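You operate a simulated robot arm through the tools that you are given. There is no shell and no other tool. Be economical: measure what you need, move in short steps, check, and stop when the job is done.

You are at the controls of a simulated two-armed robot. One attempt, no reset.

Task
Open the ties drawer, fetch the white tag from the inside of the ties drawer and set it in the blue case and shut the drawer again. Pick up the blue bottle from the top of the core stand with one hand, pass it to the other hand and put it on the plate on trough three. Take the white bundle from the top of the capstan frame and put it on the lower shelf of the check bench. Press the drain button five two times. Take the green spool from the plate on trough three and put it on the top of the steel ledge. Do these in any order. Set down upright: blue bottle, green spool.

Only the result counts: the job must be done as asked and must still hold three seconds after the hand-in. Knocking over, shifting, dropping, spilling or breaking anything else fails it.

Robot
Two 6-joint arms with three-finger grippers on one trunk, on a base that drives. Base frame: it is fixed to the floor where the robot stands at the start and does not move with it; the origin is under the middle of the robot, x ahead of it, y to its left, z up. Readings come in mm, rad, newtons and seconds.
The left shoulder is at the start at [40, 147, 1099], the right one opposite. With the tool pointing down near the work surface each hand reaches from about 220 to 420 mm from the robot's upright axis, wherever it stands, measured 20 degrees to its own side. Places, roughly: blue bottle (7x7x13 cm) [-6500, -5500, 800]; blue case [8750, 2000, 1000]; drain button five [-1000, -1900, 800]; green spool (10x10x13 cm) [-2200, -3100, 1000]; lower shelf of the check bench [2000, -3600, 400]; plate on trough three (43x25 cm) [-2180, -3020, 900]; ties drawer [7900, -100, 500]; top of the steel ledge (301x22 cm) [-340, -1620, 720]; white bundle (15x4x3 cm) [1500, -800, 1000]; white tag [7750, -250, 500]. Payload 2.69 kg a hand.
Tool frame (each hand has its own): the origin (TCP) lies between the finger pads and is the grasp point; the fingertips stand 29 mm ahead of it; z points along the fingers, y is the line along which they close. The gripper opens to 120 mm. The gripper's body begins 78 mm behind the TCP.
Orientation is told as [roll, pitch, yaw] about the base's x, y, z axes, in that order, counted from this pose: with the fingers straight down and closing along the base's y, the tool's x points along the base's -x, its y along +y and its z along -z.

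Tools
- The arms move only by the tool play_rows. It takes "left_moves", "right_moves" or both (then of equal length, played together; a hand with none holds still); each is a list of rows, each a list of 6 numbers: the shift along the base's x, y, z in mm, then the turn, a rotation vector about the base's x, y, z in rad. In form: [[x, y, z, wx, wy, wz], ...]. A call has 1 to 8 rows; each row is the pose to reach, as a shift and turn from the pose commanded when the call began. "left_fingers" and "right_fingers" are, for a hand that has rows, the gripper command, from -1 (fully open) to 1 (shut), values between in proportion, set as the call begins (left out, the last holds). Rows are played at 5 a second. More than 50 mm and 0.15 rad between two rows, or a gripper value outside its range, and nothing of the call is played. A pose out of reach is approached as far as the arm can. The call stops where the force on the tool passes 40 N (or 10 N more than at its start, if that is more) or the arm is blocked; 0.2 s more then pass. Each finger halts on what it meets, pressing with about 41 N; the grip force reading is that of the motor and also rises with nothing between the fingers. The clock runs only during rows and for 0.2 s after the last one: add rows that repeat a pose to give the fingers time. It gives the time, the measured TCP pose, the force on the tool (base axes), the opening and the grip force at its end, in the units of the frame above (readings bear some noise), with the torque about the TCP (base axes, N m) and any sound that the robot's microphone picked up.
- Cameras (640 x 400 px; columns grow to the right, rows downward): "scene" is now at [105.6, 4.6, 1322.2]; the picture's right is [0.06, -1.00, 0.00], its down [-0.63, -0.04, -0.78] and it looks along [0.78, 0.05, -0.63] (base axes); focal length 256 px, centre (320, 200). "left" rides on the left gripper at [63, 0, -104] in its tool frame; the picture's right is [-0.01, 1.00, 0.00], its down [-0.83, 0.00, -0.56] and it looks along [-0.56, 0.00, 0.83] (tool axes); focal length 275 px, centre (320, 200). "right" rides on the right gripper at [63, 0, -104] in its tool frame; the picture's right is [0.00, 1.00, 0.00], its down [-0.83, 0.00, -0.56] and it looks along [-0.56, 0.00, 0.83] (tool axes); focal length 275 px, centre (320, 200). There is no depth. A picture from a camera that has moved, and an enlarged one, comes with that camera's place and axes in the base frame and with its lens.
- get_image(camera): a new picture of that camera. It takes no simulated time.
- raise_lower(by): slides the trunk up (or, below 0, down) by that many mm; the arms and the scene camera ride with it, the base frame stays. It gives what a move gives, with no picture.
- drive_base(legs): drives the robot by 1 to 6 legs, each [ahead, turn to the left] in mm and rad, along the robot's own axes; the way and the turn of a leg run together, so that a leg with both is an arc; at most 1500 mm and 3.142 rad a leg. The arms and the cameras ride along, it lands a little off, and it stops where it bumps. It gives what a move gives.
- pan_tilt(pan, tilt): turns the head with the scene camera to pan (to the left, within 1.501 rad either way) and tilt (down, from -0.506 to 1.204), counted from straight ahead of the robot. It gives what a move gives.
- close_up(camera, box): a new picture of the part [left, top, right, bottom] of that camera's present view, enlarged. It takes no simulated time.
- hand_in(): hands the job in; it is judged then, once.

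Go step by step. Nothing tells you exact positions but the pictures and the camera data: compare them with the known pose of the tool, close in by small moves and look again before you grip or let go. The budget is 186 turns and 166 pictures, counting those below and the enlarged ones. Unless the task says otherwise, let go and move clear before handing in.

The tools are called after "Emit:" as name(argument=value, ...) on one line, values as JSON. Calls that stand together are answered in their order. play_rows: Moves the arms, as the interface text tells. Its arguments: {"type":"object","properties":{"left_moves":{"type":"array"},"left_fingers":{"type":"number"},"right_moves":{"type":"array"},"right_fingers":{"type":"number"}},"required":[]} The other tools are called the same way: raise_lower (by) slides the trunk up or down; drive_base (legs) drives the base; pan_tilt (pan, tilt) turns the head that bears the scene camera; get_image (camera) takes a picture; close_up (camera, box) takes an enlarged picture of a part of a camera's view; hand_in () hands the job in.

At the start:

```text
t: 0.0
left_tcp_pos: [417.8, 170.4, 676.1]
left_tool_rot: [0.001, 0.001, 0.0]
left_force: [0.8, 0.3, 0.3]
left_ft_torque: [0.02, -0.01, -0.02]
left_width: 120.0
left_grip_force: 0.1
right_tcp_pos: [369.2, -146.9, 601.1]
right_tool_rot: [-0.031, 0.001, -0.007]
right_force: [0.3, -0.3, -0.4]
right_ft_torque: [0.01, 0.01, 0.04]
right_width: 120.0
right_grip_force: 0.1
trunk travel left (down, up): [-225.0, 272.0]
robot x, y, heading: [0.2, -3.6, 0.001]
head pan, tilt: [0.061, 0.681]
```

scene: 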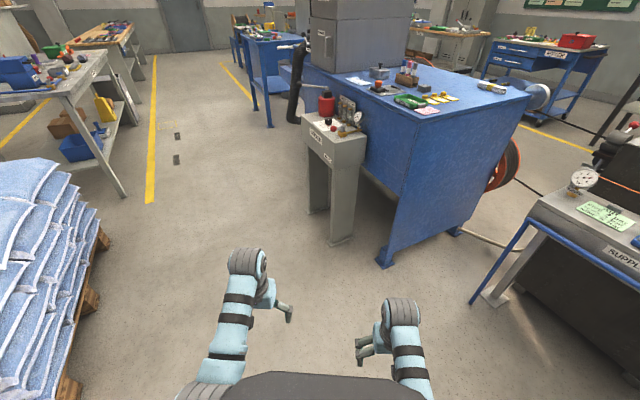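
right: 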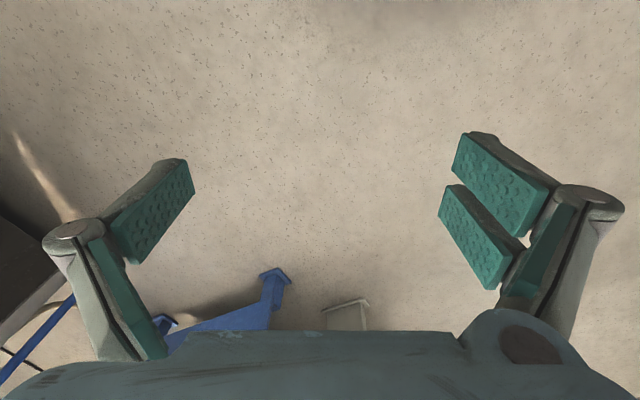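
left: 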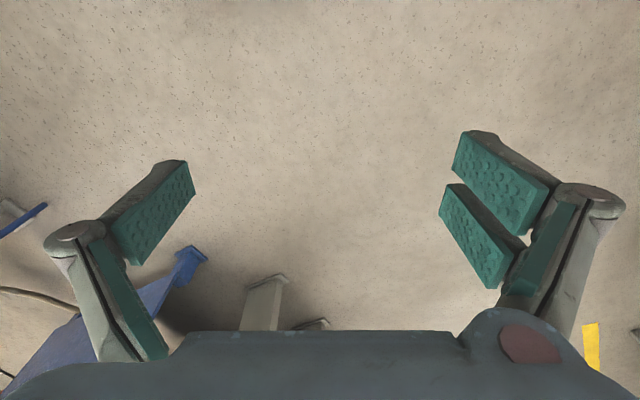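

I see a workshop with a blue bench ahead and a steel bench to the right. First I look around to map the places.

Emit:
pan_tilt(pan=0, tilt=0.25)

Emit:
get_image(camera="scene")

Emit:
pan_tilt(pan=-1.5, tilt=0.35)

Emit:
get_image(camera="scene")

Emit:
pan_tilt(pan=-0.75, tilt=0.35)

Emit:
get_image(camera="scene")

```text
t: 0.9
left_tcp_pos: [418.2, 172.6, 676.4]
left_tool_rot: [0.002, 0.002, 0.001]
left_force: [0.0, -0.4, -0.6]
left_ft_torque: [-0.01, 0.02, -0.02]
left_width: 120.0
left_grip_force: 0.1
right_tcp_pos: [371.7, -148.1, 600.6]
right_tool_rot: [-0.034, 0.002, -0.006]
right_force: [0.5, -1.4, 0.4]
right_ft_torque: [-0.02, 0.06, 0.0]
right_width: 120.1
right_grip_force: 0.1
trunk travel left (down, up): [-225.0, 272.0]
robot x, y, heading: [3.2, -0.9, -0.001]
head pan, tilt: [0.0, 0.25]
```

```text
162 pictures are left
camera scene: at [113.4, -0.7, 1361.3], right [0.0, -1.0, 0.0], down [-0.25, 0.0, -0.97], along [0.97, 0.0, -0.25], focal length 256 px, centre (320, 200)
```

scene: 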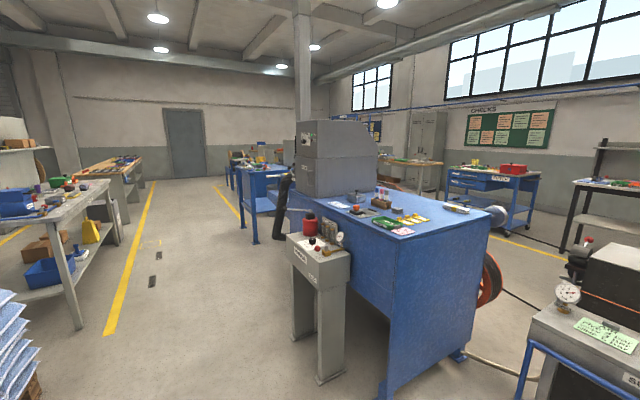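

```text
t: 2.5
left_tcp_pos: [418.4, 170.7, 676.3]
left_tool_rot: [0.001, -0.001, 0.001]
left_force: [0.9, -0.2, 0.3]
left_ft_torque: [-0.02, -0.01, 0.01]
left_width: 119.9
left_grip_force: 0.1
right_tcp_pos: [370.1, -146.9, 600.9]
right_tool_rot: [-0.033, 0.002, -0.006]
right_force: [0.5, 0.1, 0.0]
right_ft_torque: [-0.01, 0.04, 0.01]
right_width: 120.0
right_grip_force: 0.1
trunk travel left (down, up): [-225.0, 272.0]
robot x, y, heading: [2.2, 2.2, -0.003]
head pan, tilt: [-1.499, 0.351]
```

```text
161 pictures are left
camera scene: at [26.8, -93.5, 1351.9], right [-1.0, -0.07, 0.0], down [-0.03, 0.34, -0.94], along [0.07, -0.94, -0.34], focal length 256 px, centre (320, 200)
```

scene: 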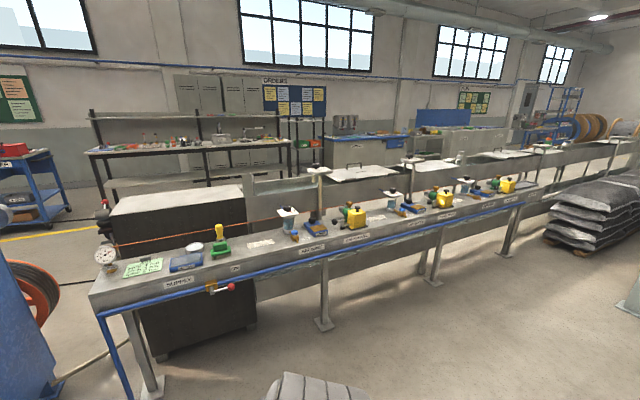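

```text
t: 3.6
left_tcp_pos: [418.4, 171.5, 677.0]
left_tool_rot: [0.0, 0.001, 0.0]
left_force: [-0.4, 0.0, -0.9]
left_ft_torque: [-0.02, -0.01, -0.02]
left_width: 120.2
left_grip_force: 0.1
right_tcp_pos: [369.2, -149.2, 601.3]
right_tool_rot: [-0.032, 0.003, -0.007]
right_force: [-0.1, 0.3, -0.1]
right_ft_torque: [0.0, 0.0, 0.0]
right_width: 120.0
right_grip_force: 0.1
trunk travel left (down, up): [-225.0, 272.0]
robot x, y, heading: [-0.3, 5.0, -0.002]
head pan, tilt: [-0.75, 0.351]
```

```text
160 pictures are left
camera scene: at [88.1, -64.3, 1351.9], right [-0.68, -0.73, 0.0], down [-0.25, 0.23, -0.94], along [0.69, -0.64, -0.34], focal length 256 px, centre (320, 200)
```

scene: 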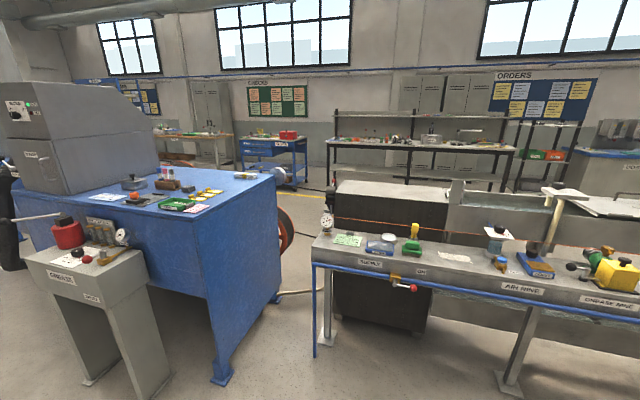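

The capstan frame and the steel ledge are both set at an angle. I raise the trunk, drive towards the bundle and look again.

Emit:
raise_lower(by=270)

Emit:
drive_base(legs=[[0, -0.7], [550, 0], [0, 0.7]])

Emit:
pan_tilt(pan=-0.5, tilt=0.7)

Emit:
get_image(camera="scene")

```text
t: 6.3
left_tcp_pos: [417.6, 171.5, 944.5]
left_tool_rot: [0.0, 0.0, 0.0]
left_force: [-0.2, -0.3, -0.1]
left_ft_torque: [0.02, 0.01, 0.02]
left_width: 120.1
left_grip_force: 0.1
right_tcp_pos: [369.8, -147.2, 869.7]
right_tool_rot: [-0.031, 0.001, -0.008]
right_force: [0.4, -0.4, -0.8]
right_ft_torque: [-0.01, -0.02, 0.02]
right_width: 120.2
right_grip_force: 0.0
trunk travel left (down, up): [-495.0, 2.0]
robot x, y, heading: [1.2, -0.7, 0.003]
head pan, tilt: [-0.75, 0.351]
```

```text
t: 13.2
left_tcp_pos: [843.1, -180.5, 946.3]
left_tool_rot: [0.002, 0.001, 0.009]
left_force: [-0.2, -1.1, -0.2]
left_ft_torque: [0.0, 0.01, 0.01]
left_width: 120.0
left_grip_force: 0.1
right_tcp_pos: [798.0, -496.8, 869.7]
right_tool_rot: [-0.031, 0.002, 0.002]
right_force: [-0.5, -0.7, 0.5]
right_ft_torque: [-0.03, -0.05, -0.01]
right_width: 119.8
right_grip_force: 0.0
trunk travel left (down, up): [-495.0, 2.0]
robot x, y, heading: [424.6, -355.0, 0.008]
head pan, tilt: [-0.75, 0.351]
```

```text
t: 14.1
left_tcp_pos: [843.9, -179.3, 945.7]
left_tool_rot: [0.001, 0.001, 0.009]
left_force: [-0.2, -0.4, -0.7]
left_ft_torque: [0.0, 0.01, -0.02]
left_width: 119.9
left_grip_force: 0.1
right_tcp_pos: [797.3, -497.4, 869.1]
right_tool_rot: [-0.031, 0.002, 0.002]
right_force: [0.1, 0.2, 0.2]
right_ft_torque: [0.0, 0.0, 0.01]
right_width: 120.0
right_grip_force: 0.1
trunk travel left (down, up): [-495.0, 2.0]
robot x, y, heading: [425.7, -353.1, 0.007]
head pan, tilt: [-0.499, 0.7]
```

```text
159 pictures are left
camera scene: at [522.0, -394.6, 1589.6], right [-0.47, -0.88, 0.0], down [-0.57, 0.3, -0.77], along [0.68, -0.36, -0.64], focal length 256 px, centre (320, 200)
```

scene: 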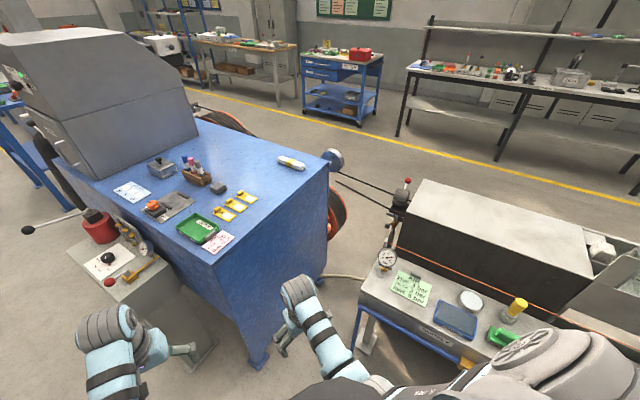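

The bundle works out at about (1488, -754, 963), with the capstan frame's near edge and the ledge both turned by about 0.48 rad. I lift both hands above the table and look down at my own footprint.

Emit:
play_rows(left_moves=[[0, 0, 40, 0, 0, 0], [0, 0, 80, 0, 0, 0], [0, 0, 120, 0, 0, 0], [0, 0, 160, 0, 0, 0], [0, 0, 200, 0, 0, 0], [0, 0, 200, 0, 0, 0]], right_moves=[[0, 0, 48, 0, 0, 0], [0, 0, 96, 0, 0, 0], [0, 0, 144, 0, 0, 0], [0, 0, 192, 0, 0, 0], [0, 0, 240, 0, 0, 0], [0, 0, 270, 0, 0, 0]])

Emit:
pan_tilt(pan=-0.4, tilt=1.2)

Emit:
get_image(camera="scene")

```text
t: 15.2
left_tcp_pos: [927.3, -197.4, 1049.6]
left_tool_rot: [-0.002, 0.005, 0.006]
left_force: [0.3, 0.2, 0.0]
left_ft_torque: [-0.01, 0.03, 0.01]
left_width: 119.9
left_grip_force: 0.2
left hand out of reach, approached as far as the arm can: row 1, 2, 3, 4, 5
right_tcp_pos: [812.9, -542.2, 964.4]
right_tool_rot: [-0.178, 0.002, -0.048]
right_force: [0.1, -1.0, 0.8]
right_ft_torque: [-0.03, 0.01, -0.03]
right_width: 120.0
right_grip_force: 0.0
right hand out of reach, approached as far as the arm can: row 2, 3, 4, 5
trunk travel left (down, up): [-495.0, 2.0]
robot x, y, heading: [424.7, -356.4, 0.009]
head pan, tilt: [-0.499, 0.7]
stopped in row 5 (right hand): the arm was blocked; the commanded pose is now the measured one
```

```text
t: 16.2
left_tcp_pos: [928.2, -196.4, 1049.8]
left_tool_rot: [-0.002, 0.002, 0.007]
left_force: [-0.2, 0.0, 0.0]
left_ft_torque: [-0.01, -0.01, 0.0]
left_width: 120.1
left_grip_force: 0.1
right_tcp_pos: [811.2, -540.5, 965.4]
right_tool_rot: [-0.177, 0.002, -0.046]
right_force: [0.3, 0.1, -0.6]
right_ft_torque: [-0.01, 0.02, -0.02]
right_width: 120.1
right_grip_force: 0.0
trunk travel left (down, up): [-495.0, 2.0]
robot x, y, heading: [423.4, -355.5, 0.009]
head pan, tilt: [-0.4, 1.201]
```

```text
158 pictures are left
camera scene: at [498.8, -376.0, 1553.6], right [-0.38, -0.92, 0.0], down [-0.86, 0.35, -0.36], along [0.34, -0.14, -0.93], focal length 256 px, centre (320, 200)
```

scene: 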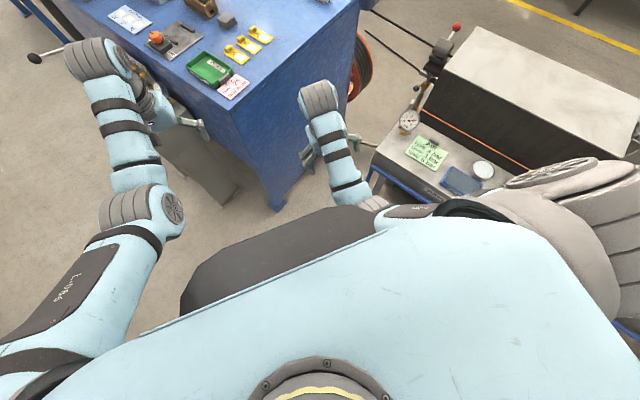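

Straight up is out of reach with the tool pointing down. I try pitching the tools forward while lifting.

Emit:
play_rows(left_moves=[[0, 0, 20, 0, -0.14, 0], [0, 0, 40, 0, -0.28, 0], [0, 0, 60, 0, -0.42, 0], [0, 0, 80, 0, -0.56, 0], [0, 0, 100, 0, -0.7, 0], [0, 0, 100, 0, -0.7, 0]], right_moves=[[0, 0, 20, 0, -0.14, 0], [0, 0, 40, 0, -0.28, 0], [0, 0, 70, 0, -0.42, 0], [0, 0, 100, 0, -0.56, 0], [0, 0, 140, 0, -0.7, 0], [0, 0, 180, 0, -0.7, 0]])

```text
t: 17.1
left_tcp_pos: [926.3, -197.5, 1119.6]
left_tool_rot: [-0.005, -0.477, 0.008]
left_force: [0.1, -0.2, -0.9]
left_ft_torque: [0.0, -0.01, 0.03]
left_width: 119.9
left_grip_force: 0.0
left hand out of reach, approached as far as the arm can: row 1, 2
right_tcp_pos: [814.0, -601.4, 1051.8]
right_tool_rot: [-0.348, -0.49, 0.021]
right_force: [-0.5, 0.9, -0.3]
right_ft_torque: [-0.03, 0.0, -0.01]
right_width: 120.0
right_grip_force: 0.0
right hand out of reach, approached as far as the arm can: row 4
trunk travel left (down, up): [-495.0, 2.0]
robot x, y, heading: [425.5, -353.7, 0.011]
head pan, tilt: [-0.4, 1.201]
stopped in row 4 (right hand): the arm was blocked; the commanded pose is now the measured one
```

Left works; the right arm meets a limit in this configuration, so I move it forward and inward while levelling its roll.

Emit:
play_rows(left_moves=[[0, 0, 10, 0, -0.1, 0], [0, 0, 20, 0, -0.2, 0], [0, 0, 30, 0, -0.3, 0], [0, 0, 30, 0, -0.3, 0], [0, 0, 30, 0, -0.3, 0]], right_moves=[[30, 15, 0, 0.12, 0, 0], [60, 30, 0, 0.25, 0, 0], [80, 45, 10, 0.34, -0.1, 0], [90, 60, 30, 0.34, -0.2, 0], [90, 60, 60, 0.34, -0.3, 0]])

Emit:
get_image(camera="scene")

```text
t: 18.3
left_tcp_pos: [934.0, -185.8, 1159.4]
left_tool_rot: [0.027, -0.8, -0.002]
left_force: [0.2, 0.1, 0.0]
left_ft_torque: [-0.04, 0.01, 0.0]
left_width: 119.9
left_grip_force: 0.1
right_tcp_pos: [904.6, -541.3, 1112.5]
right_tool_rot: [0.116, -0.757, -0.255]
right_force: [-0.7, -0.6, -0.1]
right_ft_torque: [-0.01, 0.0, -0.02]
right_width: 120.1
right_grip_force: 0.1
trunk travel left (down, up): [-495.0, 2.0]
robot x, y, heading: [426.2, -353.7, 0.008]
head pan, tilt: [-0.4, 1.201]
```

```text
157 pictures are left
camera scene: at [498.5, -375.6, 1553.6], right [-0.38, -0.92, 0.0], down [-0.86, 0.35, -0.36], along [0.34, -0.14, -0.93], focal length 256 px, centre (320, 200)
```

scene: 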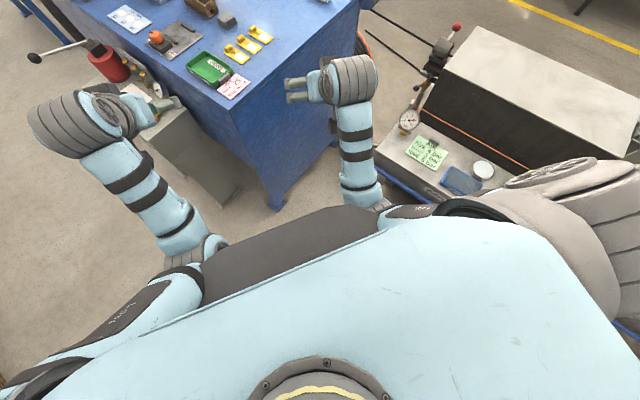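

Both hands are now above 1100 mm. I drive toward the corner between the frame and the ledge end and turn to face the bundle.

Emit:
drive_base(legs=[[0, -0.455], [470, 0], [0, 0.95]])

Emit:
pan_tilt(pan=-0.6, tilt=0.9)

Emit:
get_image(camera="scene")

```text
t: 22.2
left_tcp_pos: [1322.9, -627.1, 1157.5]
left_tool_rot: [0.021, -0.796, -0.507]
left_force: [0.1, -1.3, -0.5]
left_ft_torque: [0.01, -0.01, 0.04]
left_width: 120.0
left_grip_force: 0.0
right_tcp_pos: [1124.6, -923.9, 1107.6]
right_tool_rot: [0.109, -0.747, -0.759]
right_force: [-0.4, -0.6, -0.1]
right_ft_torque: [-0.02, -0.01, -0.01]
right_width: 119.9
right_grip_force: 0.1
trunk travel left (down, up): [-495.0, 2.0]
robot x, y, heading: [809.6, -514.6, -0.552]
head pan, tilt: [-0.4, 1.201]
stopped in leg 2: the robot was blocked; the commanded pose is now the measured one
```

```text
t: 23.1
left_tcp_pos: [1324.4, -622.9, 1156.8]
left_tool_rot: [0.018, -0.796, -0.504]
left_force: [-0.9, 0.5, -0.3]
left_ft_torque: [0.02, 0.02, -0.04]
left_width: 120.1
left_grip_force: 0.1
right_tcp_pos: [1125.0, -920.3, 1108.5]
right_tool_rot: [0.105, -0.75, -0.758]
right_force: [0.2, 0.6, -0.4]
right_ft_torque: [-0.01, -0.01, -0.03]
right_width: 119.9
right_grip_force: 0.1
trunk travel left (down, up): [-495.0, 2.0]
robot x, y, heading: [805.5, -511.5, -0.548]
head pan, tilt: [-0.6, 0.901]
```

```text
156 pictures are left
camera scene: at [854.9, -592.8, 1573.3], right [-0.91, -0.41, 0.0], down [-0.32, 0.72, -0.62], along [0.25, -0.57, -0.78], focal length 256 px, centre (320, 200)
```

scene: 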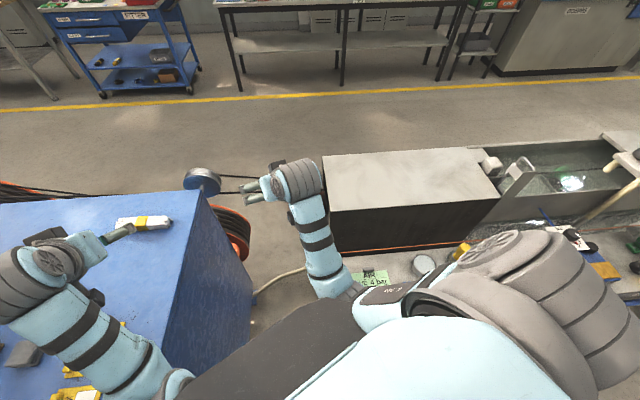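

The base is about 300 mm in radius and cannot get close enough here; the bundle will be taken from the frame's right end later. First I do the front-side tasks: I back off and drive along the ledge to drain button five.

Emit:
drive_base(legs=[[-270, 0], [0, -2.1], [1400, 0], [580, 0]])

Emit:
pan_tilt(pan=1.4, tilt=0.6)

Emit:
get_image(camera="scene")

Emit:
pan_tilt(pan=0.3, tilt=0.4)

Emit:
get_image(camera="scene")

```text
t: 39.4
left_tcp_pos: [-1509.6, -1715.6, 1157.5]
left_tool_rot: [0.016, -0.799, -2.594]
left_force: [0.3, -0.2, 0.7]
left_ft_torque: [0.0, 0.0, 0.0]
left_width: 119.8
left_grip_force: 0.0
right_tcp_pos: [-1667.5, -1396.3, 1110.1]
right_tool_rot: [0.104, -0.752, -2.847]
right_force: [0.0, -0.2, 0.7]
right_ft_torque: [0.0, 0.01, -0.01]
right_width: 120.0
right_grip_force: 0.1
trunk travel left (down, up): [-495.0, 2.0]
robot x, y, heading: [-1155.7, -1326.3, -2.638]
head pan, tilt: [-0.6, 0.901]
```

```text
t: 41.4
left_tcp_pos: [-1511.1, -1717.2, 1157.7]
left_tool_rot: [0.017, -0.797, -2.597]
left_force: [1.0, 0.8, -0.5]
left_ft_torque: [-0.01, 0.0, -0.05]
left_width: 120.0
left_grip_force: 0.1
right_tcp_pos: [-1669.2, -1397.5, 1108.4]
right_tool_rot: [0.104, -0.751, -2.848]
right_force: [0.5, 0.7, 1.3]
right_ft_torque: [0.01, 0.03, 0.0]
right_width: 120.1
right_grip_force: 0.0
trunk travel left (down, up): [-495.0, 2.0]
robot x, y, heading: [-1159.6, -1323.2, -2.643]
head pan, tilt: [1.4, 0.6]
```

```text
155 pictures are left
camera scene: at [-1146.6, -1418.0, 1598.2], right [-0.95, -0.32, 0.0], down [-0.18, 0.54, -0.83], along [0.27, -0.78, -0.57], focal length 256 px, centre (320, 200)
```

scene: 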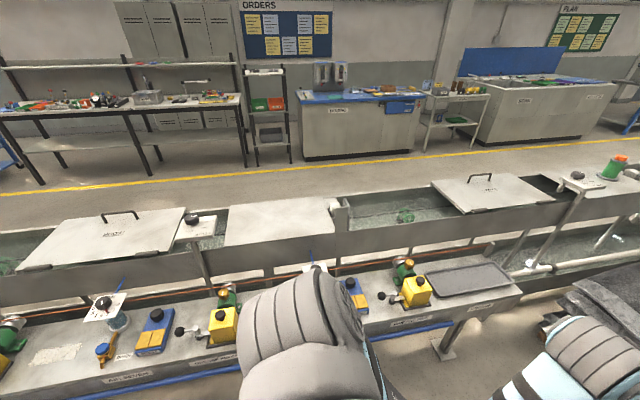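

```text
t: 42.7
left_tcp_pos: [-1510.0, -1718.2, 1157.6]
left_tool_rot: [0.016, -0.798, -2.597]
left_force: [0.3, 0.2, 0.0]
left_ft_torque: [-0.03, -0.02, 0.02]
left_width: 120.0
left_grip_force: 0.0
right_tcp_pos: [-1668.5, -1397.2, 1108.4]
right_tool_rot: [0.106, -0.75, -2.849]
right_force: [0.2, -0.1, -0.4]
right_ft_torque: [-0.01, 0.04, 0.01]
right_width: 119.9
right_grip_force: 0.0
trunk travel left (down, up): [-495.0, 2.0]
robot x, y, heading: [-1158.0, -1322.4, -2.645]
head pan, tilt: [0.3, 0.4]
```

```text
154 pictures are left
camera scene: at [-1239.6, -1400.9, 1616.4], right [-0.72, 0.7, 0.0], down [0.27, 0.28, -0.92], along [-0.64, -0.66, -0.39], focal length 256 px, centre (320, 200)
```

scene: 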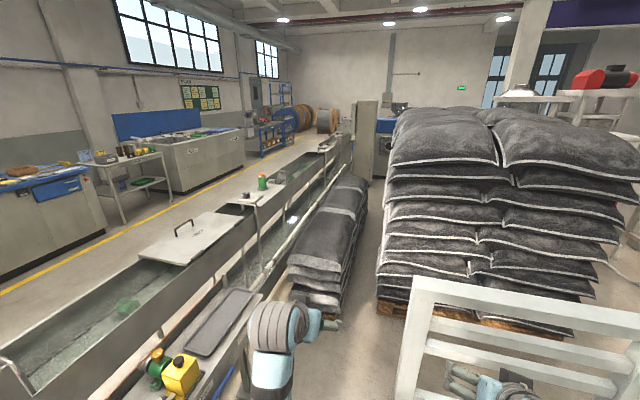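

The ledge carries several stations; the plate with the green spool sits over the trough further along, best reached from the back. I turn to face the ledge at button five and look.

Emit:
drive_base(legs=[[0, 1.56]])

Emit:
pan_tilt(pan=0, tilt=0.95)

Emit:
get_image(camera="scene")

Emit:
pan_tilt(pan=-0.5, tilt=0.8)

Emit:
get_image(camera="scene")

```text
t: 46.9
left_tcp_pos: [-772.6, -1688.0, 1157.5]
left_tool_rot: [0.015, -0.8, -1.051]
left_force: [0.2, 0.4, -0.1]
left_ft_torque: [0.02, -0.02, 0.0]
left_width: 120.1
left_grip_force: 0.0
right_tcp_pos: [-1097.0, -1838.6, 1107.4]
right_tool_rot: [0.103, -0.748, -1.304]
right_force: [-0.2, -0.5, 0.8]
right_ft_torque: [0.02, -0.02, -0.01]
right_width: 120.0
right_grip_force: 0.1
trunk travel left (down, up): [-495.0, 2.0]
robot x, y, heading: [-1155.7, -1323.1, -1.094]
head pan, tilt: [0.3, 0.4]
```

```text
t: 47.8
left_tcp_pos: [-773.4, -1687.7, 1158.4]
left_tool_rot: [0.018, -0.799, -1.051]
left_force: [0.0, -1.1, 0.0]
left_ft_torque: [0.03, 0.02, 0.02]
left_width: 120.1
left_grip_force: 0.1
right_tcp_pos: [-1096.9, -1837.5, 1107.6]
right_tool_rot: [0.103, -0.751, -1.304]
right_force: [0.0, 0.6, 0.3]
right_ft_torque: [0.02, 0.02, 0.01]
right_width: 120.0
right_grip_force: 0.1
trunk travel left (down, up): [-495.0, 2.0]
robot x, y, heading: [-1158.3, -1323.4, -1.103]
head pan, tilt: [0.0, 0.949]
```

```text
153 pictures are left
camera scene: at [-1114.8, -1407.4, 1569.8], right [-0.89, -0.46, 0.0], down [-0.37, 0.72, -0.58], along [0.27, -0.52, -0.81], focal length 256 px, centre (320, 200)
```

scene: 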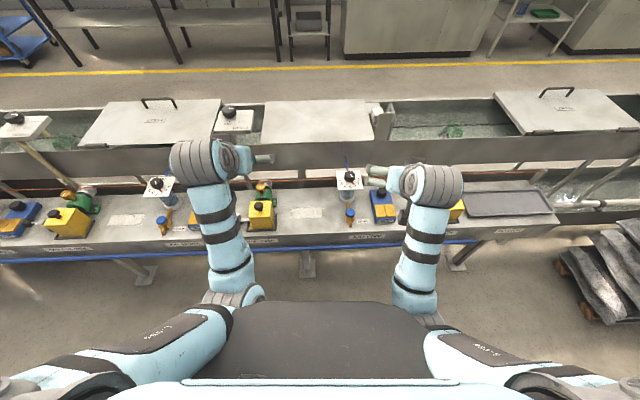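

```text
t: 48.8
left_tcp_pos: [-772.1, -1686.9, 1158.9]
left_tool_rot: [0.018, -0.799, -1.051]
left_force: [0.5, 0.2, 0.0]
left_ft_torque: [-0.02, 0.01, -0.05]
left_width: 120.0
left_grip_force: 0.1
right_tcp_pos: [-1097.6, -1837.5, 1108.9]
right_tool_rot: [0.105, -0.751, -1.303]
right_force: [0.0, 0.1, -0.4]
right_ft_torque: [0.0, 0.03, 0.0]
right_width: 120.0
right_grip_force: 0.1
trunk travel left (down, up): [-495.0, 2.0]
robot x, y, heading: [-1155.4, -1328.0, -1.092]
head pan, tilt: [-0.499, 0.799]
```

```text
152 pictures are left
camera scene: at [-1150.1, -1423.4, 1581.3], right [-1.0, 0.02, 0.0], down [0.02, 0.72, -0.7], along [-0.02, -0.7, -0.72], focal length 256 px, centre (320, 200)
```

scene: 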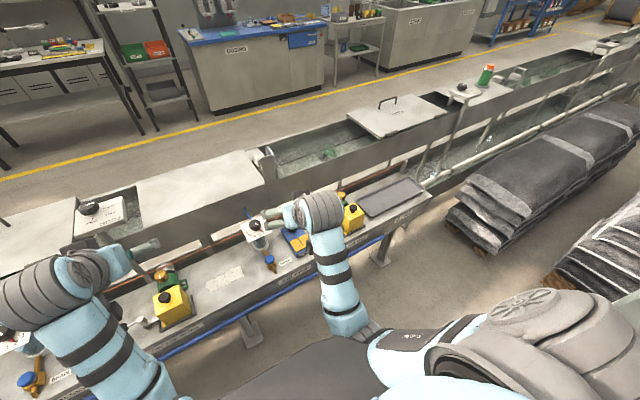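

I take close-ups near the expected button spot to read labels.

Emit:
pan_tilt(pan=-0.1, tilt=0.8)

Emit:
close_up(camera="scene", box=[220, 180, 460, 330])

Emit:
close_up(camera="scene", box=[0, 180, 240, 330])

```text
t: 49.6
left_tcp_pos: [-772.7, -1688.6, 1158.7]
left_tool_rot: [0.015, -0.799, -1.051]
left_force: [0.9, -0.4, 0.2]
left_ft_torque: [-0.01, 0.01, 0.0]
left_width: 120.1
left_grip_force: 0.0
right_tcp_pos: [-1096.8, -1837.2, 1107.9]
right_tool_rot: [0.104, -0.75, -1.304]
right_force: [0.2, 0.4, 0.1]
right_ft_torque: [-0.02, 0.0, -0.01]
right_width: 119.9
right_grip_force: 0.0
trunk travel left (down, up): [-495.0, 2.0]
robot x, y, heading: [-1154.2, -1321.9, -1.094]
head pan, tilt: [-0.099, 0.799]
```

```text
2.67 times, centred on (340, 255) of scene
camera zoom: at [-1118.6, -1417.8, 1581.3], right [-0.93, -0.36, 0.0], down [-0.26, 0.67, -0.7], along [0.25, -0.65, -0.72], focal length 682 px, centre (267, 53)
```

zoom: 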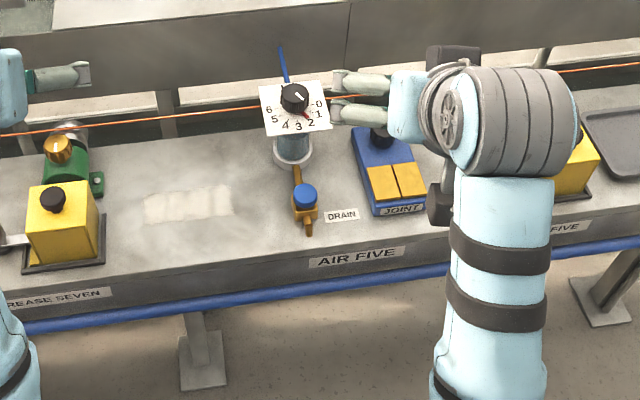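

```text
2.67 times, centred on (120, 255) of scene
camera zoom: at [-1118.6, -1417.8, 1581.3], right [-0.93, -0.36, 0.0], down [-0.26, 0.67, -0.7], along [0.25, -0.65, -0.72], focal length 682 px, centre (853, 53)
```

zoom: 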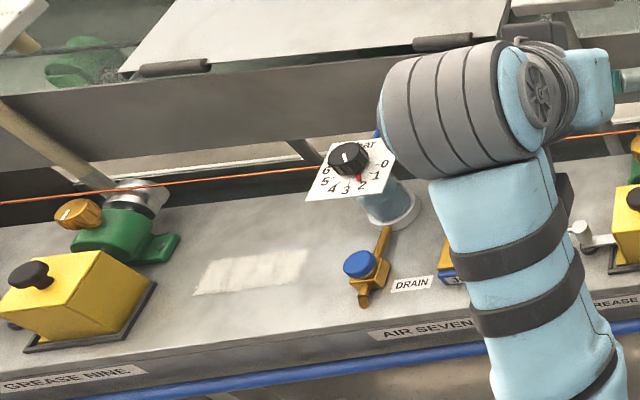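

The blue cap of DRAIN at AIR FIVE works out at about (-987, -1900, 800). I lower the trunk, bring the right hand tool-down with fingers shut, and retract the left hand, before driving up to the ledge.

Emit:
raise_lower(by=-150)

Emit:
play_rows(right_moves=[[1, 18, -12, 0.12, 0.033, 0], [2, 36, -24, 0.24, 0.066, 0], [3, 54, -36, 0.36, 0.099, 0], [4, 72, -48, 0.48, 0.132, 0], [5, 90, -60, 0.6, 0.165, 0], [5, 110, -72, 0.72, 0.198, 0], [5, 110, -72, 0.72, 0.198, 0]], left_moves=[[-8, 15, 0, 0, 0, 0], [-16, 30, 0, 0, 0, 0], [-24, 45, 0, 0, 0, 0], [-32, 60, 0, 0, 0, 0], [-40, 75, 0, 0, 0, 0], [-46, 89, 0, 0, 0, 0], [-46, 89, 0, 0, 0, 0]], right_fingers=1)

```text
t: 51.4
left_tcp_pos: [-773.4, -1686.3, 1008.0]
left_tool_rot: [0.015, -0.8, -1.051]
left_force: [0.3, 0.6, 0.3]
left_ft_torque: [-0.01, 0.03, -0.03]
left_width: 120.1
left_grip_force: 0.0
right_tcp_pos: [-1096.1, -1836.6, 958.8]
right_tool_rot: [0.104, -0.751, -1.305]
right_force: [0.0, -0.3, 0.3]
right_ft_torque: [-0.03, 0.01, 0.03]
right_width: 120.0
right_grip_force: 0.0
trunk travel left (down, up): [-345.0, 152.0]
robot x, y, heading: [-1155.9, -1324.4, -1.103]
head pan, tilt: [-0.099, 0.799]
```

```text
t: 52.5
left_tcp_pos: [-754.4, -1625.7, 1069.8]
left_tool_rot: [0.236, -0.957, -1.168]
left_force: [-0.8, -0.3, -0.7]
left_ft_torque: [0.03, 0.02, 0.02]
left_width: 120.0
left_grip_force: 0.0
right_tcp_pos: [-1098.5, -1774.7, 873.3]
right_tool_rot: [0.054, -0.209, -1.312]
right_force: [-0.6, 0.0, 1.5]
right_ft_torque: [0.03, 0.02, 0.01]
right_width: 0.0
right_grip_force: 28.7
right hand out of reach, approached as far as the arm can: row 4, 5
trunk travel left (down, up): [-345.0, 152.0]
robot x, y, heading: [-1157.4, -1325.1, -1.098]
head pan, tilt: [-0.099, 0.799]
stopped in row 5 (left hand): the arm was blocked; the commanded pose is now the measured one
```

Emit:
play_rows(right_moves=[[0, 0, -10, 0.1, 0.026, 0], [0, 0, -20, 0.2, 0.052, 0], [0, 0, -25, 0.2, 0.052, 0]])

Emit:
drive_base(legs=[[165, 0]])

Emit:
get_image(camera="right")

Emit:
get_image(camera="scene")

```text
t: 53.3
left_tcp_pos: [-755.5, -1625.0, 1069.4]
left_tool_rot: [0.235, -0.956, -1.167]
left_force: [0.2, 0.6, -0.9]
left_ft_torque: [0.01, 0.01, 0.01]
left_width: 120.0
left_grip_force: 0.1
right_tcp_pos: [-1092.5, -1778.8, 836.6]
right_tool_rot: [0.057, -0.001, -1.313]
right_force: [-0.2, 0.3, 0.5]
right_ft_torque: [0.01, 0.0, 0.0]
right_width: 0.2
right_grip_force: 28.4
right hand out of reach, approached as far as the arm can: row 1, 2, 3
trunk travel left (down, up): [-345.0, 152.0]
robot x, y, heading: [-1153.1, -1324.4, -1.099]
head pan, tilt: [-0.099, 0.799]
```

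```text
t: 54.8
left_tcp_pos: [-679.9, -1772.7, 1069.2]
left_tool_rot: [0.237, -0.955, -1.167]
left_force: [0.2, 0.4, -0.5]
left_ft_torque: [-0.04, -0.01, -0.04]
left_width: 120.2
left_grip_force: 0.1
right_tcp_pos: [-1017.8, -1925.4, 837.4]
right_tool_rot: [0.058, -0.002, -1.314]
right_force: [-0.9, 1.0, -0.5]
right_ft_torque: [0.0, -0.03, 0.0]
right_width: 0.0
right_grip_force: 28.9
trunk travel left (down, up): [-345.0, 152.0]
robot x, y, heading: [-1084.7, -1471.5, -1.099]
head pan, tilt: [-0.099, 0.799]
```

```text
149 pictures are left
camera right: at [-1039.3, -1866.5, 942.2], right [0.96, 0.26, 0.06], down [0.18, -0.81, 0.56], along [0.19, -0.53, -0.83], focal length 275 px, centre (320, 200)
```

right: 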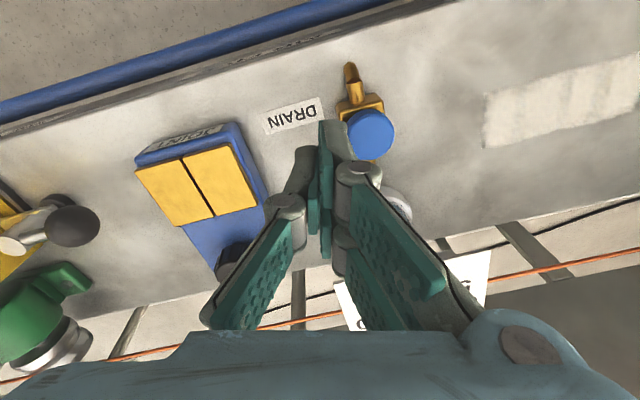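

```text
148 pictures are left
camera scene: at [-1043.9, -1563.8, 1431.3], right [-0.93, -0.36, 0.0], down [-0.26, 0.67, -0.7], along [0.26, -0.65, -0.72], focal length 256 px, centre (320, 200)
```

scene: 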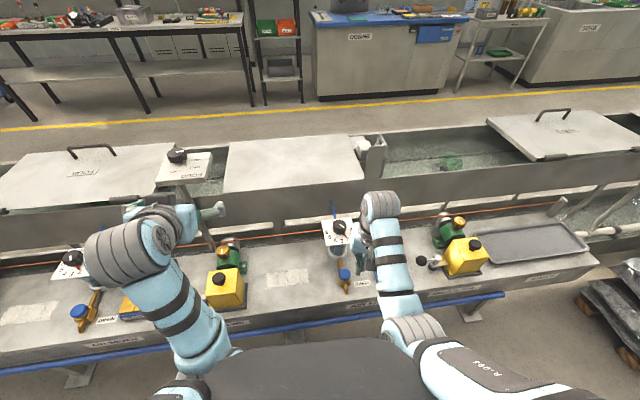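

The button's cap is about 30 mm in x and 22 mm in y from the closed tips. I shift over it slightly higher and check.

Emit:
play_rows(right_moves=[[0, 0, 12, 0, 0, 0], [15, 11, 12, 0, 0, 0], [30, 22, 12, 0, 0, 0], [30, 22, 12, 0, 0, 0]])

Emit:
get_image(camera="right")

Emit:
close_up(camera="scene", box=[290, 190, 450, 290])

```text
t: 55.8
left_tcp_pos: [-679.3, -1775.4, 1069.3]
left_tool_rot: [0.24, -0.954, -1.169]
left_force: [0.1, -0.7, 0.4]
left_ft_torque: [-0.01, -0.01, 0.04]
left_width: 120.0
left_grip_force: 0.0
right_tcp_pos: [-984.8, -1908.0, 844.6]
right_tool_rot: [0.057, -0.001, -1.314]
right_force: [0.3, -0.4, 0.5]
right_ft_torque: [-0.02, -0.01, -0.01]
right_width: 0.0
right_grip_force: 28.7
right hand out of reach, approached as far as the arm can: row 1, 2, 3, 4
trunk travel left (down, up): [-345.0, 152.0]
robot x, y, heading: [-1083.6, -1473.6, -1.093]
head pan, tilt: [-0.099, 0.799]
```

```text
147 pictures are left
camera right: at [-1006.3, -1848.1, 948.8], right [0.96, 0.26, 0.06], down [0.18, -0.81, 0.56], along [0.19, -0.53, -0.83], focal length 275 px, centre (320, 200)
```

right: 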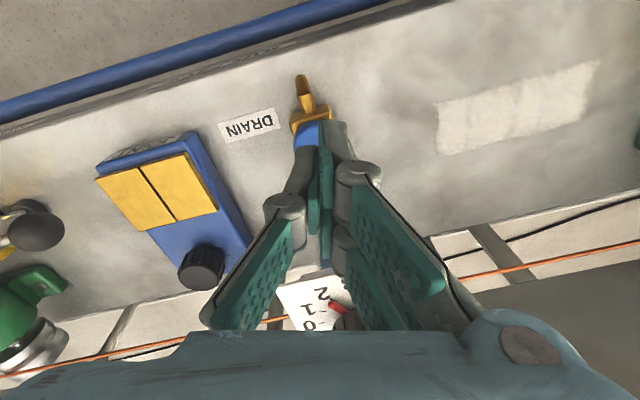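

```text
4.00 times, centred on (370, 240) of scene
camera zoom: at [-1043.0, -1566.7, 1431.1], right [-0.93, -0.36, 0.0], down [-0.26, 0.67, -0.7], along [0.25, -0.65, -0.72], focal length 1022 px, centre (120, 40)
```

zoom: 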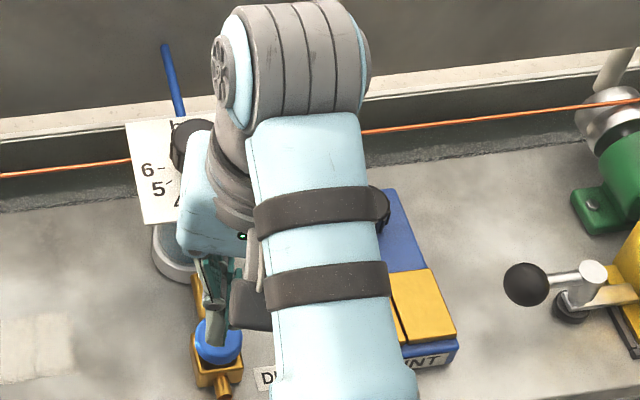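

The tips are over the cap. I nudge by (-4, +7) and press down.

Emit:
play_rows(right_moves=[[-4, 7, 0, 0, 0, 0], [-4, 7, -7, 0, 0, 0], [-4, 7, -14, 0, 0, 0], [-4, 7, -19, 0, 0, 0], [-4, 7, -24, 0, 0, 0], [-4, 7, -29, 0, 0, 0]])

Emit:
close_up(camera="scene", box=[290, 190, 450, 290])

```text
t: 57.2
left_tcp_pos: [-679.1, -1774.2, 1068.5]
left_tool_rot: [0.24, -0.954, -1.169]
left_force: [0.2, -0.3, 0.3]
left_ft_torque: [0.01, 0.03, 0.01]
left_width: 120.0
left_grip_force: 0.1
right_tcp_pos: [-989.4, -1906.6, 818.8]
right_tool_rot: [0.05, -0.012, -1.318]
right_force: [-0.6, -1.3, -0.1]
right_ft_torque: [0.02, -0.01, 0.0]
right_width: 0.0
right_grip_force: 28.5
right hand out of reach, approached as far as the arm can: row 1
trunk travel left (down, up): [-345.0, 152.0]
robot x, y, heading: [-1080.6, -1471.3, -1.097]
head pan, tilt: [-0.099, 0.799]
```

```text
4.00 times, centred on (370, 240) of scene
camera zoom: at [-1042.5, -1566.5, 1431.1], right [-0.93, -0.36, 0.0], down [-0.26, 0.67, -0.7], along [0.25, -0.65, -0.72], focal length 1022 px, centre (120, 40)
```

zoom: 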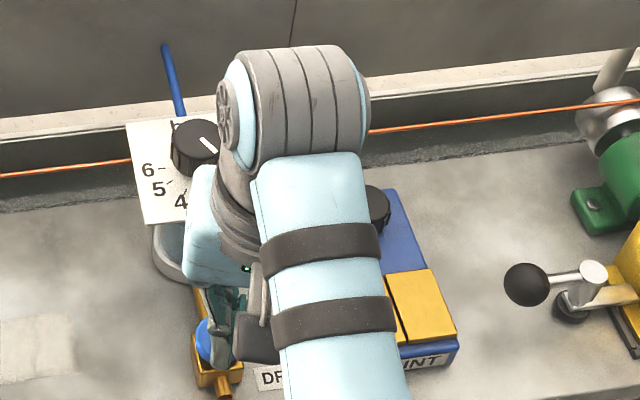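

Emit:
get_image(camera="right")

```text
144 pictures are left
camera right: at [-1011.2, -1845.5, 922.4], right [0.97, 0.26, 0.05], down [0.18, -0.8, 0.56], along [0.19, -0.54, -0.82], focal length 275 px, centre (320, 200)
```

right: 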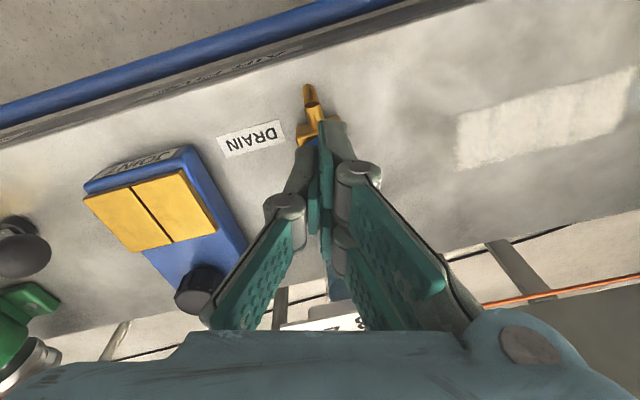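

Cap is right under the tips and lower than expected; I continue down.

Emit:
play_rows(right_moves=[[4, 3, -5, 0, 0, 0], [4, 3, -10, 0, 0, 0], [4, 3, -15, 0, 0, 0], [4, 3, -20, 0, 0, 0], [4, 3, -25, 0, 0, 0], [4, 3, -30, 0, 0, 0]])

Emit:
close_up(camera="scene", box=[290, 190, 450, 290])

```text
t: 58.6
left_tcp_pos: [-678.1, -1774.8, 1069.2]
left_tool_rot: [0.239, -0.956, -1.169]
left_force: [0.3, 0.3, 0.3]
left_ft_torque: [-0.04, 0.0, -0.02]
left_width: 120.0
left_grip_force: 0.1
right_tcp_pos: [-987.7, -1906.5, 790.8]
right_tool_rot: [0.052, -0.016, -1.318]
right_force: [-0.3, -0.7, 2.1]
right_ft_torque: [-0.05, -0.02, 0.02]
right_width: 0.3
right_grip_force: 28.1
trunk travel left (down, up): [-345.0, 152.0]
robot x, y, heading: [-1081.0, -1470.4, -1.098]
head pan, tilt: [-0.099, 0.799]
```

```text
4.00 times, centred on (370, 240) of scene
camera zoom: at [-1042.5, -1566.4, 1431.1], right [-0.93, -0.36, 0.0], down [-0.26, 0.67, -0.7], along [0.25, -0.65, -0.72], focal length 1022 px, centre (120, 40)
```

zoom: 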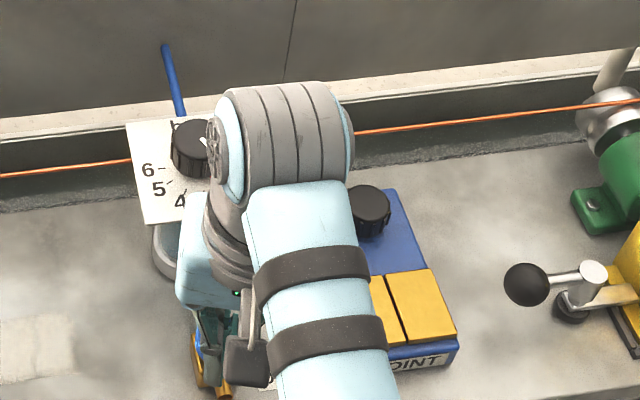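

Emit:
play_rows(right_moves=[[0, 0, -3, 0, 0, 0], [0, 0, -6, 0, 0, 0], [0, 0, -9, 0, 0, 0], [0, 0, -12, 0, 0, 0]])

Emit:
get_image(camera="right")

```text
t: 59.5
left_tcp_pos: [-678.1, -1770.5, 1070.6]
left_tool_rot: [0.241, -0.958, -1.17]
left_force: [0.4, 0.4, -0.2]
left_ft_torque: [0.0, 0.02, -0.05]
left_width: 119.9
left_grip_force: 0.0
right_tcp_pos: [-986.8, -1907.1, 783.0]
right_tool_rot: [0.049, -0.03, -1.323]
right_force: [-4.5, 6.7, 20.5]
right_ft_torque: [0.09, 0.13, 0.03]
right_width: 0.0
right_grip_force: 28.9
trunk travel left (down, up): [-345.0, 152.0]
robot x, y, heading: [-1080.3, -1470.9, -1.095]
head pan, tilt: [-0.099, 0.799]
heard: click
stopped in row 4 (right hand): the force on the tool passed its limit at 45 N (the readings are from after the stop); the commanded pose is now the measured one
```

```text
142 pictures are left
camera right: at [-1008.1, -1844.0, 885.6], right [0.97, 0.25, 0.05], down [0.18, -0.79, 0.58], along [0.19, -0.55, -0.81], focal length 275 px, centre (320, 200)
```

right: 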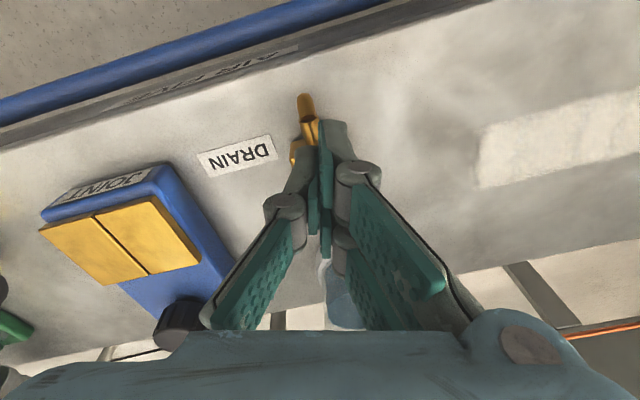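

One click: first press done. I lift off 20 mm, then press a second time.

Emit:
play_rows(right_moves=[[0, 0, 8, 0, 0, 0], [0, 0, 16, 0, 0, 0], [0, 0, 22, 0, 0, 0], [0, 0, 22, 0, 0, 0]])

Emit:
play_rows(right_moves=[[0, 0, -8, 0, 0, 0], [0, 0, -14, 0, 0, 0], [0, 0, -18, 0, 0, 0], [0, 0, -21, 0, 0, 0], [0, 0, -24, 0, 0, 0], [0, 0, -27, 0, 0, 0]])

```text
t: 60.5
left_tcp_pos: [-677.0, -1775.1, 1068.6]
left_tool_rot: [0.239, -0.954, -1.172]
left_force: [0.6, -1.1, -1.0]
left_ft_torque: [0.01, -0.03, 0.01]
left_width: 119.8
left_grip_force: 0.0
right_tcp_pos: [-988.8, -1910.2, 802.0]
right_tool_rot: [0.046, -0.025, -1.324]
right_force: [0.0, 0.8, 0.2]
right_ft_torque: [0.02, -0.02, 0.0]
right_width: 0.0
right_grip_force: 28.5
trunk travel left (down, up): [-345.0, 152.0]
robot x, y, heading: [-1080.8, -1473.9, -1.1]
head pan, tilt: [-0.099, 0.799]
```

```text
t: 61.9
left_tcp_pos: [-678.0, -1771.8, 1070.2]
left_tool_rot: [0.242, -0.961, -1.171]
left_force: [-0.3, -1.0, 0.3]
left_ft_torque: [-0.01, 0.01, -0.02]
left_width: 120.1
left_grip_force: 0.0
right_tcp_pos: [-985.5, -1909.9, 782.9]
right_tool_rot: [0.055, -0.039, -1.324]
right_force: [-6.2, 5.5, 22.1]
right_ft_torque: [0.12, 0.26, -0.02]
right_width: 0.0
right_grip_force: 28.7
trunk travel left (down, up): [-345.0, 152.0]
robot x, y, heading: [-1080.7, -1473.0, -1.1]
head pan, tilt: [-0.099, 0.799]
heard: click
stopped in row 6 (right hand): the force on the tool passed its limit at 45 N (the readings are from after the stop); the commanded pose is now the measured one
```

Second click: the button is done. I lift, back off and open the hand, then look toward the core stand.

Emit:
play_rows(right_moves=[[0, 0, 15, 0, 0, 0], [0, 0, 35, 0, 0, 0], [0, 0, 55, 0, 0, 0], [0, 0, 60, 0, 0, 0]])

Emit:
drive_base(legs=[[-350, 0], [0, -1.5]])

Emit:
pan_tilt(pan=0.25, tilt=0.2)

Emit:
get_image(camera="scene")

```text
t: 62.9
left_tcp_pos: [-678.3, -1774.6, 1070.3]
left_tool_rot: [0.24, -0.955, -1.171]
left_force: [-0.7, 0.2, -0.1]
left_ft_torque: [-0.01, 0.0, -0.01]
left_width: 120.3
left_grip_force: 0.1
right_tcp_pos: [-987.0, -1914.6, 839.3]
right_tool_rot: [0.048, -0.037, -1.325]
right_force: [0.1, -0.7, 0.1]
right_ft_torque: [-0.02, -0.02, 0.01]
right_width: 0.0
right_grip_force: 28.7
trunk travel left (down, up): [-345.0, 152.0]
robot x, y, heading: [-1084.2, -1471.6, -1.102]
head pan, tilt: [-0.099, 0.799]
```

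```text
t: 68.7
left_tcp_pos: [-1504.9, -1590.5, 1067.6]
left_tool_rot: [0.241, -0.953, -2.659]
left_force: [0.9, -0.2, -0.9]
left_ft_torque: [0.02, -0.01, -0.01]
left_width: 119.8
left_grip_force: 0.1
right_tcp_pos: [-1669.2, -1293.9, 841.3]
right_tool_rot: [0.048, -0.038, -2.809]
right_force: [0.5, -0.3, -0.5]
right_ft_torque: [-0.01, -0.02, 0.0]
right_width: 0.1
right_grip_force: 28.5
trunk travel left (down, up): [-345.0, 152.0]
robot x, y, heading: [-1236.2, -1163.5, -2.586]
head pan, tilt: [-0.099, 0.799]
```

```text
t: 69.7
left_tcp_pos: [-1504.9, -1591.4, 1068.8]
left_tool_rot: [0.243, -0.956, -2.659]
left_force: [-0.5, 0.1, -0.3]
left_ft_torque: [0.02, 0.01, 0.0]
left_width: 120.1
left_grip_force: 0.0
right_tcp_pos: [-1670.0, -1295.4, 840.4]
right_tool_rot: [0.049, -0.038, -2.811]
right_force: [0.3, -0.2, -0.4]
right_ft_torque: [0.02, 0.0, 0.02]
right_width: 0.0
right_grip_force: 28.8
trunk travel left (down, up): [-345.0, 152.0]
robot x, y, heading: [-1239.4, -1162.8, -2.585]
head pan, tilt: [0.25, 0.201]
```

```text
141 pictures are left
camera scene: at [-1320.5, -1242.0, 1484.7], right [-0.72, 0.69, 0.0], down [0.14, 0.14, -0.98], along [-0.68, -0.71, -0.2], focal length 256 px, centre (320, 200)
```

scene: 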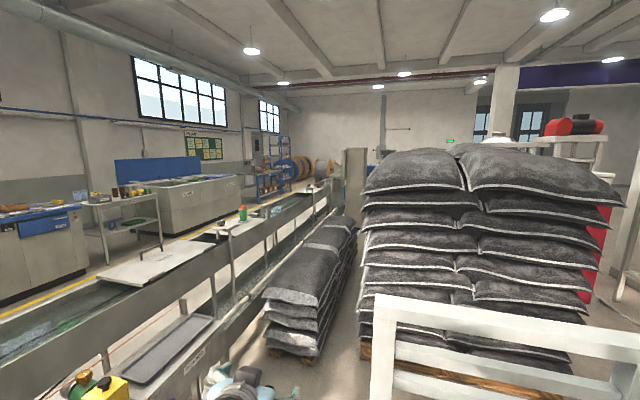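

Emit:
close_up(camera="scene", box=[220, 130, 380, 230])

Emit:
pan_tilt(pan=-0.9, tilt=0.3)

Emit:
get_image(camera="scene")

```text
4.00 times, centred on (300, 180) of scene
camera zoom: at [-1320.5, -1242.0, 1484.7], right [-0.72, 0.69, 0.0], down [0.14, 0.14, -0.98], along [-0.68, -0.71, -0.2], focal length 1022 px, centre (400, 280)
```

zoom: 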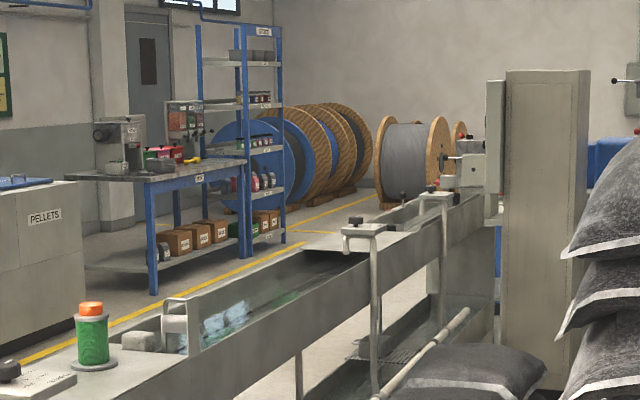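

```text
t: 71.1
left_tcp_pos: [-1505.9, -1590.8, 1067.5]
left_tool_rot: [0.242, -0.955, -2.658]
left_force: [-0.3, -1.2, -0.6]
left_ft_torque: [0.0, 0.01, 0.01]
left_width: 120.1
left_grip_force: 0.1
right_tcp_pos: [-1670.1, -1293.1, 841.9]
right_tool_rot: [0.049, -0.038, -2.81]
right_force: [-0.2, 0.2, 0.2]
right_ft_torque: [0.02, 0.02, 0.03]
right_width: 0.1
right_grip_force: 28.8
trunk travel left (down, up): [-345.0, 152.0]
robot x, y, heading: [-1235.3, -1163.0, -2.588]
head pan, tilt: [-0.901, 0.3]
```

```text
139 pictures are left
camera scene: at [-1343.9, -1143.4, 1475.5], right [0.34, 0.94, 0.0], down [0.28, -0.1, -0.96], along [-0.9, 0.32, -0.3], focal length 256 px, centre (320, 200)
```

scene: 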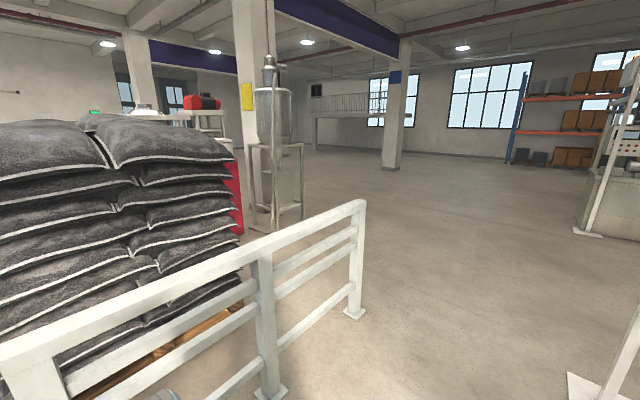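

The core stand lies behind the cabinet at the trough's far end, best reached by the back corridor. I drive around the capstan frame's left end, first to about (500, 350).

Emit:
drive_base(legs=[[0, -2.98], [1150, 0], [1150, 0], [0, -0.4]])

Emit:
pan_tilt(pan=0, tilt=0.4)

Emit:
get_image(camera="scene")

```text
t: 90.7
left_tcp_pos: [920.1, 640.6, 1068.4]
left_tool_rot: [0.243, -0.954, 0.201]
left_force: [0.4, 0.5, -0.6]
left_ft_torque: [0.04, 0.01, 0.0]
left_width: 120.0
left_grip_force: 0.1
right_tcp_pos: [997.5, 311.0, 841.9]
right_tool_rot: [0.048, -0.04, 0.051]
right_force: [0.1, 0.3, 0.4]
right_ft_torque: [-0.02, 0.01, 0.01]
right_width: 0.0
right_grip_force: 28.4
trunk travel left (down, up): [-345.0, 152.0]
robot x, y, heading: [544.0, 304.0, 0.276]
head pan, tilt: [-0.901, 0.3]
```

```text
t: 91.9
left_tcp_pos: [920.9, 640.8, 1068.7]
left_tool_rot: [0.242, -0.952, 0.203]
left_force: [-0.5, -0.5, -0.3]
left_ft_torque: [-0.03, 0.0, -0.02]
left_width: 120.1
left_grip_force: 0.0
right_tcp_pos: [998.7, 309.1, 841.2]
right_tool_rot: [0.048, -0.04, 0.051]
right_force: [-0.4, 0.0, -0.6]
right_ft_torque: [0.0, 0.04, 0.0]
right_width: 0.2
right_grip_force: 28.3
trunk travel left (down, up): [-345.0, 152.0]
robot x, y, heading: [546.5, 302.0, 0.274]
head pan, tilt: [0.0, 0.4]
```

```text
138 pictures are left
camera scene: at [654.4, 333.7, 1466.2], right [0.27, -0.96, 0.0], down [-0.37, -0.11, -0.92], along [0.89, 0.25, -0.39], focal length 256 px, centre (320, 200)
```

scene: 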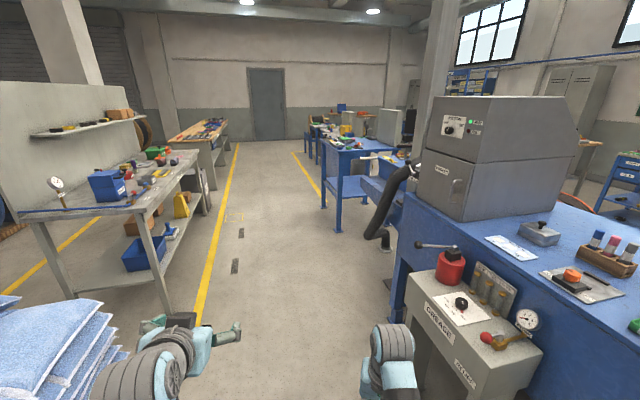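

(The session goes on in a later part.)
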